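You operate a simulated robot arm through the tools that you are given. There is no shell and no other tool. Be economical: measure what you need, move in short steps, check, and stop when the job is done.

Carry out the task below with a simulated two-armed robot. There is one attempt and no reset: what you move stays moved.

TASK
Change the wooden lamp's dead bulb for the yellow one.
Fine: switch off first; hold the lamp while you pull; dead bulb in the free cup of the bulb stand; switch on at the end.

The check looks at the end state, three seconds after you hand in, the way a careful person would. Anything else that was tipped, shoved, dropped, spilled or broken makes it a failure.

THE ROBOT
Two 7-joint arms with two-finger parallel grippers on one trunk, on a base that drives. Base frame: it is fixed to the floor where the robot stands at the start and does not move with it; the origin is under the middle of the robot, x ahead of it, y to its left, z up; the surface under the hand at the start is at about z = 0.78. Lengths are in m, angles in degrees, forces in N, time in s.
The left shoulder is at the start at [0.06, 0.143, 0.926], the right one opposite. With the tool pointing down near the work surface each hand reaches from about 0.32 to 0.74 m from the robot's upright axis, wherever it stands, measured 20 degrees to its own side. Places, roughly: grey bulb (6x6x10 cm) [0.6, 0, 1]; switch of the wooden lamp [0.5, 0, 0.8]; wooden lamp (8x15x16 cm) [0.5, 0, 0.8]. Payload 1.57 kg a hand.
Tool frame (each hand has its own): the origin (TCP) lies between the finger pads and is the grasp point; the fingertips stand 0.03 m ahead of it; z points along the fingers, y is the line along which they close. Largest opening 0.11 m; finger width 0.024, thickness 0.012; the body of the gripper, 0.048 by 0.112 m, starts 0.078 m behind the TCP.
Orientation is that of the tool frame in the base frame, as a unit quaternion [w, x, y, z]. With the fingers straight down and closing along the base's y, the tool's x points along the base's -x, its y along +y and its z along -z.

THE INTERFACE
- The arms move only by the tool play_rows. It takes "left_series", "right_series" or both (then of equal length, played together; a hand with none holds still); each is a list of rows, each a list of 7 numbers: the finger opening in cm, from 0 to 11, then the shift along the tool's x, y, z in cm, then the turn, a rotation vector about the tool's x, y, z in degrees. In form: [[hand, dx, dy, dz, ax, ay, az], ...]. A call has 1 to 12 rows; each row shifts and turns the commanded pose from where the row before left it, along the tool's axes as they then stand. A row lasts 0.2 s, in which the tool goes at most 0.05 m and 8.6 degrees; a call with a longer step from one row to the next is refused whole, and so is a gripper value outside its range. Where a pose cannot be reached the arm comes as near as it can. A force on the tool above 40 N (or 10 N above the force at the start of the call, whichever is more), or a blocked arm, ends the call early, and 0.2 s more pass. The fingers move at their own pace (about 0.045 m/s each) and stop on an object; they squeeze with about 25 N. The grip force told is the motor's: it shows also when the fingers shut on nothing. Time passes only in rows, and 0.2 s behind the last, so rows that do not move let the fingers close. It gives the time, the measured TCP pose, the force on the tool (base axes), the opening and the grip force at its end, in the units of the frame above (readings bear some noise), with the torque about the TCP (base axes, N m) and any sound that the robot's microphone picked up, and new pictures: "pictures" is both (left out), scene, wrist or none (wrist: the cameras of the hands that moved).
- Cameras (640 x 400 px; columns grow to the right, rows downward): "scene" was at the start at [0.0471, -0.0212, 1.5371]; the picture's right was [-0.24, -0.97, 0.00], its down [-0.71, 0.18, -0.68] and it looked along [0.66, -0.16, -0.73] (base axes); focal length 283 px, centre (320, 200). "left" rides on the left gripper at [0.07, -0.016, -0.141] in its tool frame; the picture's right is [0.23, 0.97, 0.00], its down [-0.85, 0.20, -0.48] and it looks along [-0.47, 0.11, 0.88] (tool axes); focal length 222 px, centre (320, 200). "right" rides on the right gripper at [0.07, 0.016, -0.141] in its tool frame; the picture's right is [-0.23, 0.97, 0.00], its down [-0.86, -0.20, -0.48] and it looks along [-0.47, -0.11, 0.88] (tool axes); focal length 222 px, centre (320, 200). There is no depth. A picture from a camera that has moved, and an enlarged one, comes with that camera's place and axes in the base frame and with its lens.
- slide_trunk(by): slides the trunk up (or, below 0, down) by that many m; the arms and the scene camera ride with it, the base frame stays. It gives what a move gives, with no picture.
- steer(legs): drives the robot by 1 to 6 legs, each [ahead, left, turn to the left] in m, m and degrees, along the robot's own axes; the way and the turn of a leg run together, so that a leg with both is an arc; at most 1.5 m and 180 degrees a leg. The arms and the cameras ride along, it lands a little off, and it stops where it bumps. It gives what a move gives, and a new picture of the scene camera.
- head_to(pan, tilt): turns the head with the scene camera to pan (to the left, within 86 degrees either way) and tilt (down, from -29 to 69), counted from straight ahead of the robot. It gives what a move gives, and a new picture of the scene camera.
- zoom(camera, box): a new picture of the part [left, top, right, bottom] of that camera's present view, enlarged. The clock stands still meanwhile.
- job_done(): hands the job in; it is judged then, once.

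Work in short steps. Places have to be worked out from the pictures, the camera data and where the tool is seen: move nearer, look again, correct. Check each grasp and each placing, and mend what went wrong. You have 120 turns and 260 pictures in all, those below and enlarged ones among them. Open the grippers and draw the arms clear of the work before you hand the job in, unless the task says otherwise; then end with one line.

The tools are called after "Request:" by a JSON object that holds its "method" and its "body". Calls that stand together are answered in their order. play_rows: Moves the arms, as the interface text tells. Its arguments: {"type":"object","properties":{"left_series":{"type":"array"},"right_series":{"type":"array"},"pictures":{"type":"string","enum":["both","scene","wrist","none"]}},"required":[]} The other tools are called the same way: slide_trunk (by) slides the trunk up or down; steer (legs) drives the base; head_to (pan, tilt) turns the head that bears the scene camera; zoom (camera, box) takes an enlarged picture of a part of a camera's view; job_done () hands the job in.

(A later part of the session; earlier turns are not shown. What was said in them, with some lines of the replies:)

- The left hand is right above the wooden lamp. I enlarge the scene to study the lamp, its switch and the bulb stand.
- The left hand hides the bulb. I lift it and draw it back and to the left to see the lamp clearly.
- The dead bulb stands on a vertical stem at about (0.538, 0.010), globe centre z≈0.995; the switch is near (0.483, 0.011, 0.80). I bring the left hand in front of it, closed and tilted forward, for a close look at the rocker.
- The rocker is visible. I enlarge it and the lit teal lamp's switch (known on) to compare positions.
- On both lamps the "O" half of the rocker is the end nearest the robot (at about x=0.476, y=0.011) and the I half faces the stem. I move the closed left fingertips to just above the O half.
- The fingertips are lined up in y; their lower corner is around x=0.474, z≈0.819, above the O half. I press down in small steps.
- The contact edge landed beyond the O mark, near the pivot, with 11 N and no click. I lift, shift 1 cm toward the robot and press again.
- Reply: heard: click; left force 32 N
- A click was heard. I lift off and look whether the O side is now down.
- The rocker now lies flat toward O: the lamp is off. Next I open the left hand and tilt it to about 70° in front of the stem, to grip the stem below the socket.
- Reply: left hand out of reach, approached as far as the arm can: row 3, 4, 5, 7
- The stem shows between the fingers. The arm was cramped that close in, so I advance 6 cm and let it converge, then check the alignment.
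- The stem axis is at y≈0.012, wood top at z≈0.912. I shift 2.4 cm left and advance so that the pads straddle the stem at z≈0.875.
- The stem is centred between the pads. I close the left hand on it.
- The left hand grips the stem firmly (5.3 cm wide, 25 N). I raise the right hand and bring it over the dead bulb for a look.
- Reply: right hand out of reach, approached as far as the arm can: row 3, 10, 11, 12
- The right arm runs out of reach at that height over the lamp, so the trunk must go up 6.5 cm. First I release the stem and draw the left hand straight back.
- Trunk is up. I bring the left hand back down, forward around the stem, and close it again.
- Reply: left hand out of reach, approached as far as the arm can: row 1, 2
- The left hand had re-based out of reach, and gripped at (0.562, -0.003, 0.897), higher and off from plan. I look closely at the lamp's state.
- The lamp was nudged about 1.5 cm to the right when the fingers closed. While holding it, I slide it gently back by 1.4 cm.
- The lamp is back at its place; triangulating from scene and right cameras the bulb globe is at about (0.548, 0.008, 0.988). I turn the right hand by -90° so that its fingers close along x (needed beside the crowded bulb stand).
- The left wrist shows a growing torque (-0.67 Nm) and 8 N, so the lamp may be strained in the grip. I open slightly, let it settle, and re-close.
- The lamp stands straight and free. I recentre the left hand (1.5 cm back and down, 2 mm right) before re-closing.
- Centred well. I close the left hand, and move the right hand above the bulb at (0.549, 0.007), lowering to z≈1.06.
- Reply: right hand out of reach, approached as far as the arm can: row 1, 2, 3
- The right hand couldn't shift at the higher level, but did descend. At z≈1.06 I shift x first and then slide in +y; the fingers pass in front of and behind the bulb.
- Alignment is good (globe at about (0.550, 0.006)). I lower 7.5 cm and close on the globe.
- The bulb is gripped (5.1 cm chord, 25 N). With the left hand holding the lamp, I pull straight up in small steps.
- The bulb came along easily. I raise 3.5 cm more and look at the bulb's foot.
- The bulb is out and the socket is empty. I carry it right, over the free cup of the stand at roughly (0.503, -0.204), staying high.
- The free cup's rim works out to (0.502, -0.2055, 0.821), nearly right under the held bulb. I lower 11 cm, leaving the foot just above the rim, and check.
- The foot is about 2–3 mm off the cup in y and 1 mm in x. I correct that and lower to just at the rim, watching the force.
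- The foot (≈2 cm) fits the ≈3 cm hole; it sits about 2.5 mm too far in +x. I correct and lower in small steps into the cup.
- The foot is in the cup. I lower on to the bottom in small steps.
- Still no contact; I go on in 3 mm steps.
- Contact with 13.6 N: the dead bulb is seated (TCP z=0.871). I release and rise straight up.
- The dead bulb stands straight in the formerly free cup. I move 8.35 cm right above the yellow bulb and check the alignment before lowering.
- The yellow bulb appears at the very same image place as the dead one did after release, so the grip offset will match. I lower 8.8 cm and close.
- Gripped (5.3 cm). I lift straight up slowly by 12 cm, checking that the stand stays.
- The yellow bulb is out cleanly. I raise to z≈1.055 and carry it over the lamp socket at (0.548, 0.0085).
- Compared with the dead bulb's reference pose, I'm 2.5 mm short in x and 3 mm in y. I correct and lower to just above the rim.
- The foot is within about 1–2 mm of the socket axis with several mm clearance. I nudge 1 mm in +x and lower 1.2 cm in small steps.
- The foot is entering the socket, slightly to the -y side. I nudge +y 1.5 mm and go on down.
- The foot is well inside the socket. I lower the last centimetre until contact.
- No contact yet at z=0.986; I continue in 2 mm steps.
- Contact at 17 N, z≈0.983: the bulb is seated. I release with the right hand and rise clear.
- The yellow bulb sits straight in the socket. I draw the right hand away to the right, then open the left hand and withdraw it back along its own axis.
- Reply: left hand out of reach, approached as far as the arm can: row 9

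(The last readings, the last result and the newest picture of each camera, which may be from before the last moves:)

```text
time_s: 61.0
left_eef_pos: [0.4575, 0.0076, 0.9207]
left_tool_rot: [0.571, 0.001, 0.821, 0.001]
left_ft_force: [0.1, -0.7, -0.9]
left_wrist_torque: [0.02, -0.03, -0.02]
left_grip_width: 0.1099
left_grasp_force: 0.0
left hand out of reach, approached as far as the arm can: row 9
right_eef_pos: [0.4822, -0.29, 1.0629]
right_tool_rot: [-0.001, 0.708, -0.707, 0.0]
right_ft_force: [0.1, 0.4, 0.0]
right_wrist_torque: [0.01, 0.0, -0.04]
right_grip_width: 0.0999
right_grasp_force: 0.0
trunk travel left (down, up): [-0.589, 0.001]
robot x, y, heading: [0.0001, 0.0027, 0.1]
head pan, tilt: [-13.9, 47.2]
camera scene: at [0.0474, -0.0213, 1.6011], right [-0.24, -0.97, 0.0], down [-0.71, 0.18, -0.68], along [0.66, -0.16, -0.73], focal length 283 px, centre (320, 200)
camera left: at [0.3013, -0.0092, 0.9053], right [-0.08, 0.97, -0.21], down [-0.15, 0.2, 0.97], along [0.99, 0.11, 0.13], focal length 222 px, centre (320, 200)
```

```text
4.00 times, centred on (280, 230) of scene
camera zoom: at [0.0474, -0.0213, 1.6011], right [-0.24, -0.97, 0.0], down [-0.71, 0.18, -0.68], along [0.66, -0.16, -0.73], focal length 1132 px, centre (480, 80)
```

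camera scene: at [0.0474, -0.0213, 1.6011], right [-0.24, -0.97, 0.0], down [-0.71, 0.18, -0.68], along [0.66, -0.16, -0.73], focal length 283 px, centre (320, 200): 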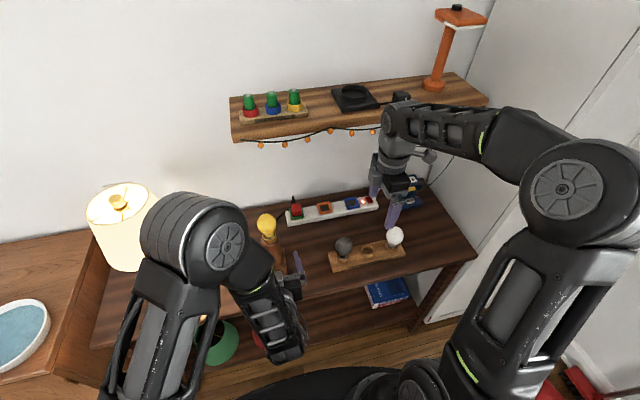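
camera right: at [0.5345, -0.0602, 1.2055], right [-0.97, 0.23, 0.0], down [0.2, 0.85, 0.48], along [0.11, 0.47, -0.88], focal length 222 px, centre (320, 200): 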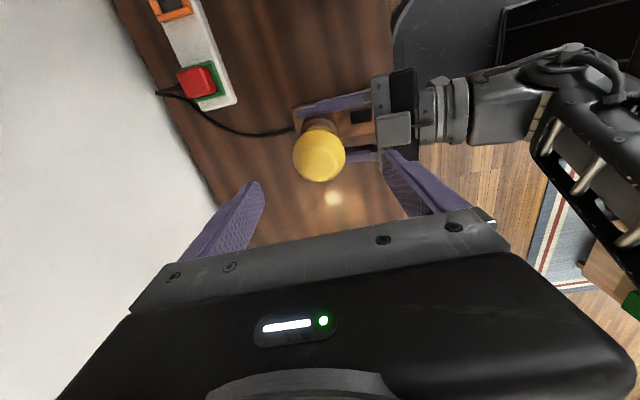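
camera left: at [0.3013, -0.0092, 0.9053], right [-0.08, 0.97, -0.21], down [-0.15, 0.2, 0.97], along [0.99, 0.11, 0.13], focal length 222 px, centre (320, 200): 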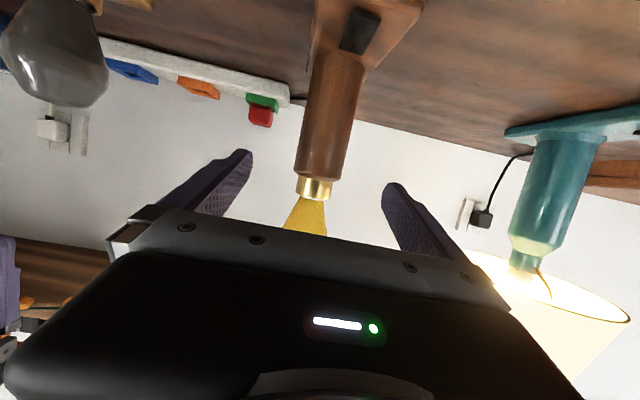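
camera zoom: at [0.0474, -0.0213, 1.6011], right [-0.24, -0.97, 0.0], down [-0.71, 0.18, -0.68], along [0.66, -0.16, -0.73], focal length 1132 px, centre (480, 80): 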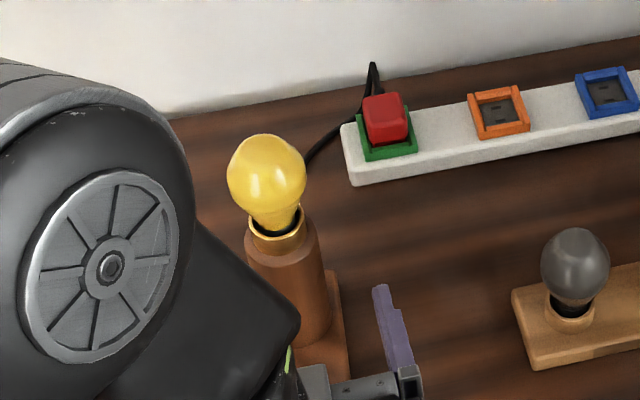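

The lamp stands upright with the yellow bulb. I turn the left hand back to the 35° pressing tilt and close its fingers.

Request:
{"method": "play_rows", "body": {"left_series": [[6, 0, 0, 0, 0, 7, 0], [3, 0, 0, 0, 0, 7, 0], [0, 0, 0, 0, 0, 7, 0], [0, 0, 0, 0, 0, 7, 0], [0, 0, 0, -1, 0, 7, 0], [0, 0, 0, -3, 0, 0, 0], [0, 0, 0, -3, 0, 0, 0], [0, 0, 0, 0, 0, 0, 0]], "pictures": "none"}}

Request:
{"method": "slide_trunk", "body": {"by": -0.064}}

Request:
{"method": "zoom", "body": {"camera": "left", "box": [240, 80, 400, 200]}}

```text
time_s: 62.8
left_eef_pos: [0.4182, 0.0054, 0.9775]
left_tool_rot: [0.3, 0.001, 0.954, 0.0]
left_ft_force: [-0.3, 1.0, -0.7]
left_wrist_torque: [0.02, 0.0, 0.02]
left_grip_width: 0.0001
left_grasp_force: 21.5
right_eef_pos: [0.4825, -0.2894, 1.063]
right_tool_rot: [0.001, -0.707, 0.707, 0.0]
right_ft_force: [0.3, -0.1, -0.2]
right_wrist_torque: [0.02, 0.03, 0.0]
right_grip_width: 0.1002
right_grasp_force: 0.0
trunk travel left (down, up): [-0.589, 0.001]
robot x, y, heading: [-0.0022, -0.0014, 0.1]
head pan, tilt: [-13.9, 47.2]
```

```text
time_s: 63.9
left_eef_pos: [0.4175, 0.0049, 0.914]
left_tool_rot: [0.3, 0.001, 0.954, 0.0]
left_ft_force: [-0.4, 0.3, -0.2]
left_wrist_torque: [-0.04, 0.0, -0.03]
left_grip_width: 0.0001
left_grasp_force: 21.6
right_eef_pos: [0.4801, -0.2896, 1.0]
right_tool_rot: [-0.001, 0.707, -0.707, 0.0]
right_ft_force: [0.1, -0.1, -0.9]
right_wrist_torque: [-0.02, 0.0, -0.01]
right_grip_width: 0.1
right_grasp_force: 0.1
trunk travel left (down, up): [-0.525, 0.065]
robot x, y, heading: [-0.0014, 0.0041, 0.0]
head pan, tilt: [-13.9, 47.2]
```

```text
3.33 times, centred on (320, 140) of left
camera zoom: at [0.2787, -0.0106, 0.9902], right [-0.19, 0.97, -0.13], down [0.43, 0.2, 0.88], along [0.88, 0.11, -0.45], focal length 740 px, centre (320, 400)
```

zoom: 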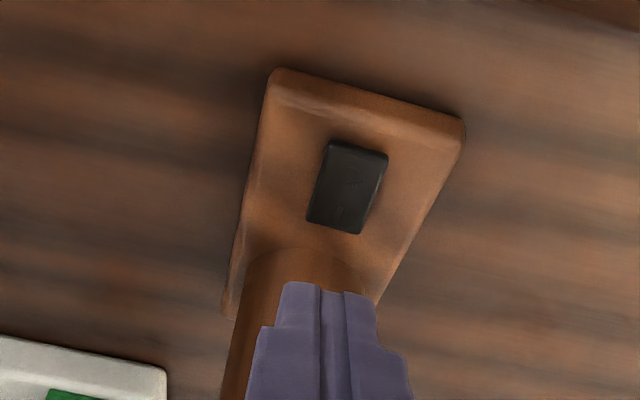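

The rocker's I mark is at about (0.489, 0.0125). I bring the fingertips just above the I half (TCP about (0.470, 0.0125, 0.850)).

Request:
{"method": "play_rows", "body": {"left_series": [[0, -0.2, 0.75, 2.1, 0, 0, 0], [0, -0.2, 0, 2.1, 0, 0, 0], [0, -0.2, 0, 2, 0, 0, 0], [0, 0, 0, 2, 0, 0, 0], [0, 0, 0, 0, 0, 0, 0]], "pictures": "none"}}

Request:
{"method": "zoom", "body": {"camera": "left", "box": [260, 110, 380, 200]}}

```text
time_s: 65.1
left_eef_pos: [0.4689, 0.0116, 0.8493]
left_tool_rot: [0.3, 0.0, 0.954, 0.001]
left_ft_force: [-0.2, -0.2, -0.2]
left_wrist_torque: [0.0, 0.02, 0.04]
left_grip_width: 0.0001
left_grasp_force: 20.8
right_eef_pos: [0.4815, -0.2894, 1.0002]
right_tool_rot: [-0.001, 0.707, -0.707, 0.0]
right_ft_force: [0.0, -0.9, 0.3]
right_wrist_torque: [-0.01, 0.05, 0.01]
right_grip_width: 0.1
right_grasp_force: 0.1
trunk travel left (down, up): [-0.525, 0.065]
robot x, y, heading: [0.0011, 0.0025, -0.0]
head pan, tilt: [-13.9, 47.2]
```

```text
4.44 times, centred on (320, 155) of left
camera zoom: at [0.3303, -0.0035, 0.9269], right [-0.19, 0.97, -0.13], down [0.43, 0.2, 0.88], along [0.89, 0.11, -0.45], focal length 987 px, centre (320, 400)
```

zoom: 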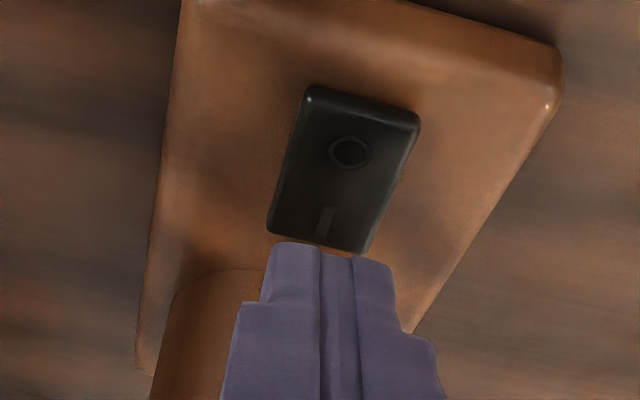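

The press there would land near the pivot, so I advance 9 mm more toward the stem and press down on the I half.

Request:
{"method": "play_rows", "body": {"left_series": [[0, -0.74, 0, 0.51, 0, 0, 0], [0, 0.23, 0, 0.33, 0, 0, 0], [0, 0.23, 0, 0.33, 0, 0, 0], [0, 0.17, 0, 0.25, 0, 0, 0], [0, 0, 0, 0, 0, 0, 0]], "pictures": "none"}}

Request:
{"method": "zoom", "body": {"camera": "left", "box": [260, 110, 380, 200]}}

```text
time_s: 66.3
left_eef_pos: [0.4776, 0.0124, 0.8387]
left_tool_rot: [0.3, 0.0, 0.954, 0.0]
left_ft_force: [-0.1, 0.1, 0.3]
left_wrist_torque: [0.02, 0.01, 0.04]
left_grip_width: 0.0
left_grasp_force: 21.3
right_eef_pos: [0.4824, -0.2897, 0.9991]
right_tool_rot: [-0.001, 0.707, -0.707, 0.0]
right_ft_force: [0.1, -0.1, 0.2]
right_wrist_torque: [-0.01, -0.03, 0.03]
right_grip_width: 0.1
right_grasp_force: 0.1
trunk travel left (down, up): [-0.525, 0.065]
robot x, y, heading: [-0.0022, -0.0048, 0.1]
head pan, tilt: [-13.9, 47.2]
```

```text
4.44 times, centred on (320, 155) of left
camera zoom: at [0.3394, -0.0035, 0.9157], right [-0.19, 0.97, -0.13], down [0.43, 0.2, 0.88], along [0.88, 0.11, -0.45], focal length 987 px, centre (320, 400)
```

zoom: 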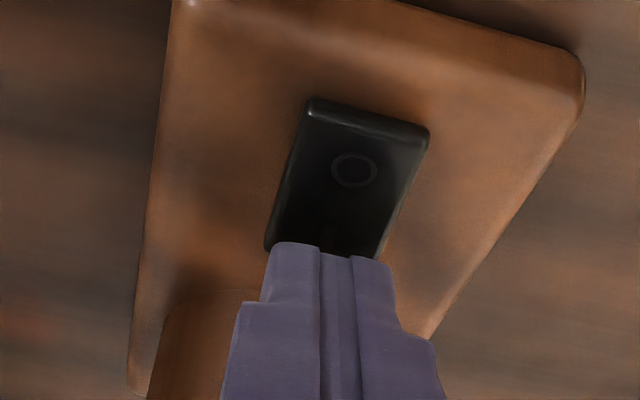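

The fingertips are now over the I mark, just above it. I press down in 3 mm steps.

Request:
{"method": "play_rows", "body": {"left_series": [[0, 0.17, 0, 0.25, 0, 0, 0], [0, 0.17, 0, 0.25, 0, 0, 0], [0, 0.17, 0, 0.25, 0, 0, 0], [0, 0.12, 0, 0.16, 0, 0, 0]]}}

Request:
{"method": "zoom", "body": {"camera": "left", "box": [260, 110, 380, 200]}}

```text
time_s: 67.2
left_eef_pos: [0.4816, 0.012, 0.835]
left_tool_rot: [0.308, 0.0, 0.951, -0.001]
left_ft_force: [-1.9, 0.7, 14.6]
left_wrist_torque: [0.01, -0.1, -0.05]
left_grip_width: 0.0
left_grasp_force: 21.4
right_eef_pos: [0.4805, -0.2895, 1.0001]
right_tool_rot: [0.001, -0.707, 0.707, 0.0]
right_ft_force: [-0.3, -0.2, 0.1]
right_wrist_torque: [0.01, 0.02, -0.02]
right_grip_width: 0.1003
right_grasp_force: 0.2
trunk travel left (down, up): [-0.525, 0.065]
robot x, y, heading: [-0.0012, -0.0007, 0.2]
head pan, tilt: [-13.9, 47.2]
heard: click
stopped in row 4 (left hand): the force on the tool passed its limit at 44 N (the readings are from after the stop); the commanded pose is now the measured one
camera scene: at [0.0463, -0.0212, 1.537], right [-0.24, -0.97, 0.0], down [-0.71, 0.18, -0.68], along [0.66, -0.16, -0.73], focal length 283 px, centre (320, 200)
camera left: at [0.342, -0.0046, 0.9097], right [-0.18, 0.97, -0.13], down [0.41, 0.2, 0.89], along [0.89, 0.11, -0.44], focal length 222 px, centre (320, 200)
```

scene: 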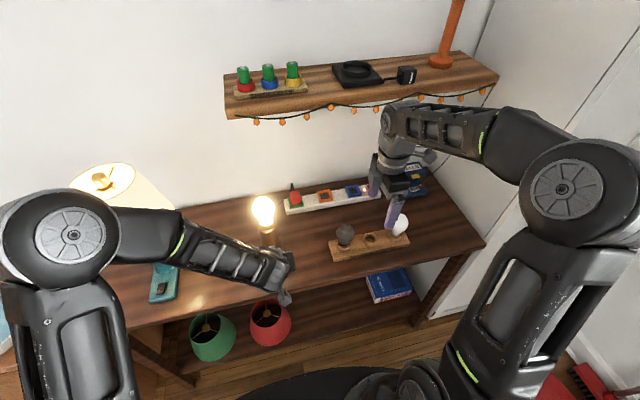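
left: 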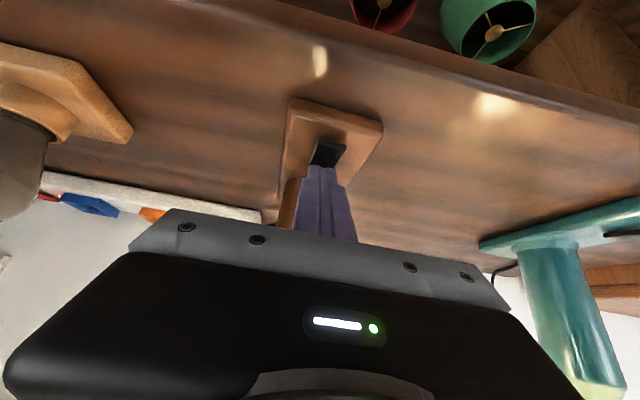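

```text
4.44 times, centred on (320, 155) of left
camera zoom: at [0.342, -0.0046, 0.9097], right [-0.18, 0.97, -0.13], down [0.41, 0.2, 0.89], along [0.89, 0.11, -0.44], focal length 987 px, centre (320, 400)
```

zoom: 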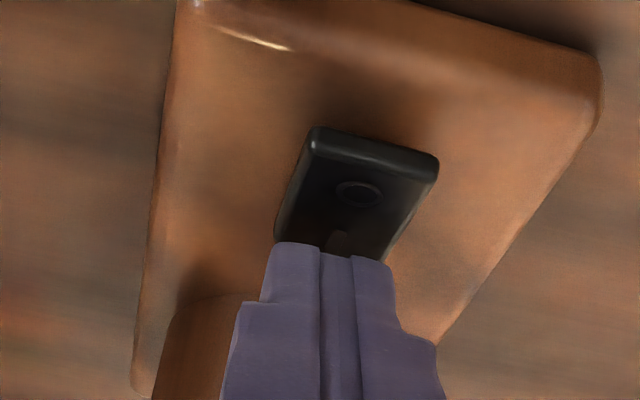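

The click came and the yellow bulb is lit. I lift the left hand off vertically, then draw it back, up and open; the right hand also retreats a little.

Request:
{"method": "play_rows", "body": {"left_series": [[0, -0.57, 0, -0.82, 0, 0, 0], [0, -0.5, 0, -2.5, 0, 0, 0], [0, 0, 0, -4, 0, 0, 0], [0, 0, 1, -4, 0, 0, 0], [4, 0, 3, -2, 0, 0, 0], [8, 0, 3, 0, 0, 0, 0], [10, 0, 2, 0, 0, 0, 0], [10, 0, 0, 0, 0, 0, 0]], "right_series": [[10, 0, 0, -2, 0, 0, 0], [10, 0, 2, -1, 0, 0, 0], [10, 1.5, 2, 0, 0, 0, 0], [10, 2, 2, 0, 0, 0, 0], [10, 2, 2, 0, 0, 0, 0], [10, 2, 0, 0, 0, 0, 0], [10, 0, 0, 0, 0, 0, 0], [10, 0, 0, 0, 0, 0, 0]], "pictures": "scene"}}

Request:
{"method": "zoom", "body": {"camera": "scene", "box": [220, 170, 420, 290]}}

```text
time_s: 69.0
left_eef_pos: [0.422, 0.0958, 0.953]
left_tool_rot: [0.303, 0.0, 0.953, 0.0]
left_ft_force: [0.6, 0.1, 0.2]
left_wrist_torque: [0.03, -0.02, 0.03]
left_grip_width: 0.0822
left_grasp_force: 0.0
left hand out of reach, approached as far as the arm can: row 6, 7
right_eef_pos: [0.4025, -0.3659, 1.0276]
right_tool_rot: [-0.001, 0.707, -0.707, 0.0]
right_ft_force: [0.2, -0.4, -0.1]
right_wrist_torque: [-0.02, -0.02, -0.04]
right_grip_width: 0.1001
right_grasp_force: 0.1
trunk travel left (down, up): [-0.525, 0.065]
robot x, y, heading: [-0.0011, -0.0002, -0.0]
head pan, tilt: [-13.9, 47.2]
camera scene: at [0.0472, -0.0215, 1.5371], right [-0.24, -0.97, 0.0], down [-0.71, 0.18, -0.68], along [0.66, -0.16, -0.73], focal length 283 px, centre (320, 200)
```

scene: 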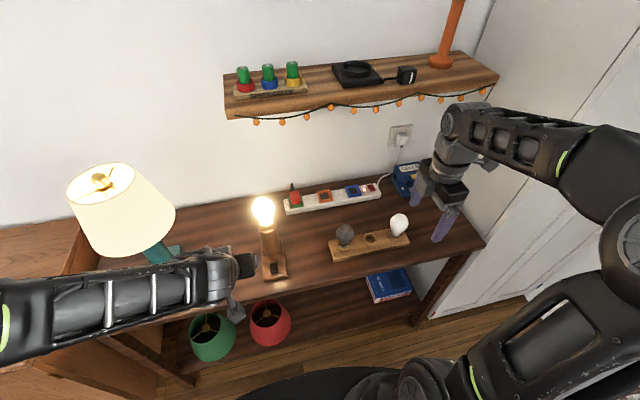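

```text
3.20 times, centred on (320, 230) of scene
camera zoom: at [0.0472, -0.0215, 1.5371], right [-0.24, -0.97, 0.0], down [-0.71, 0.18, -0.68], along [0.66, -0.16, -0.73], focal length 905 px, centre (320, 104)
```

zoom: 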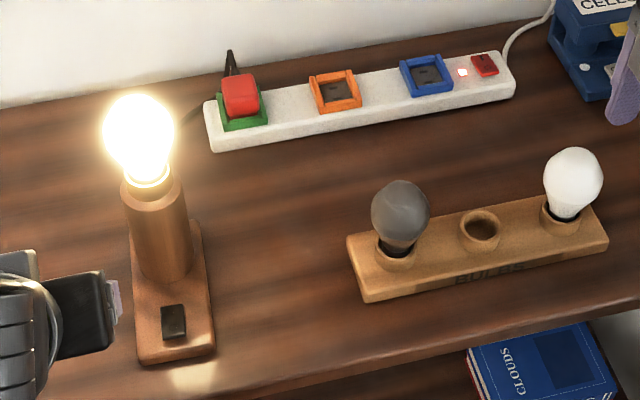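

All as wanted; the left hand is still close beside the lamp, so I raise it and draw it back a bit further.

Request:
{"method": "play_rows", "body": {"left_series": [[8, 0, 0, -3, 0, 0, 0], [8, 0, 1, -3, 0, 0, 0], [8, 0, 3, -3, 0, 0, 0], [8, 0, 3, -1, 0, 0, 0], [8, 0, 0, 0, 0, 0, 0]], "pictures": "scene"}}

```text
time_s: 70.2
left_eef_pos: [0.3862, 0.1567, 1.0485]
left_tool_rot: [0.304, -0.001, 0.953, 0.0]
left_ft_force: [0.0, 0.3, 0.0]
left_wrist_torque: [-0.01, 0.0, -0.02]
left_grip_width: 0.0799
left_grasp_force: 0.1
left hand out of reach, approached as far as the arm can: row 1, 2, 3, 4
right_eef_pos: [0.4035, -0.3655, 1.0282]
right_tool_rot: [0.002, -0.707, 0.708, 0.0]
right_ft_force: [-1.5, -0.2, 0.3]
right_wrist_torque: [-0.02, 0.0, -0.02]
right_grip_width: 0.1002
right_grasp_force: 0.1
trunk travel left (down, up): [-0.525, 0.065]
robot x, y, heading: [0.0013, -0.0018, 0.0]
head pan, tilt: [-13.9, 47.2]
camera scene: at [0.047, -0.0214, 1.5371], right [-0.24, -0.97, 0.0], down [-0.71, 0.18, -0.68], along [0.66, -0.16, -0.73], focal length 283 px, centre (320, 200)
```

scene: 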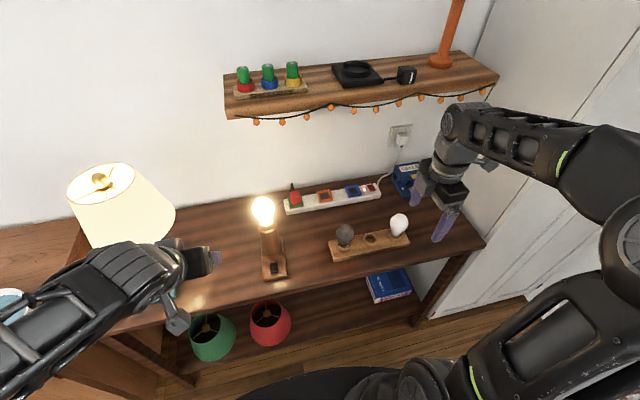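

Both hands are open and clear, the lamp glows with the yellow bulb, and the dead bulb is in the stand. I hand in.

Request:
{"method": "job_done", "body": {}}

```text
The job is handed in.
```

The wooden lamp now has the yellow bulb and is switched on and lit; the dead bulb sits in the stand cup that was free at the start. While I gripped the lamp it was pushed about 1.5 cm sideways. I slid it back, and it ended within about a centimetre of its starting spot.
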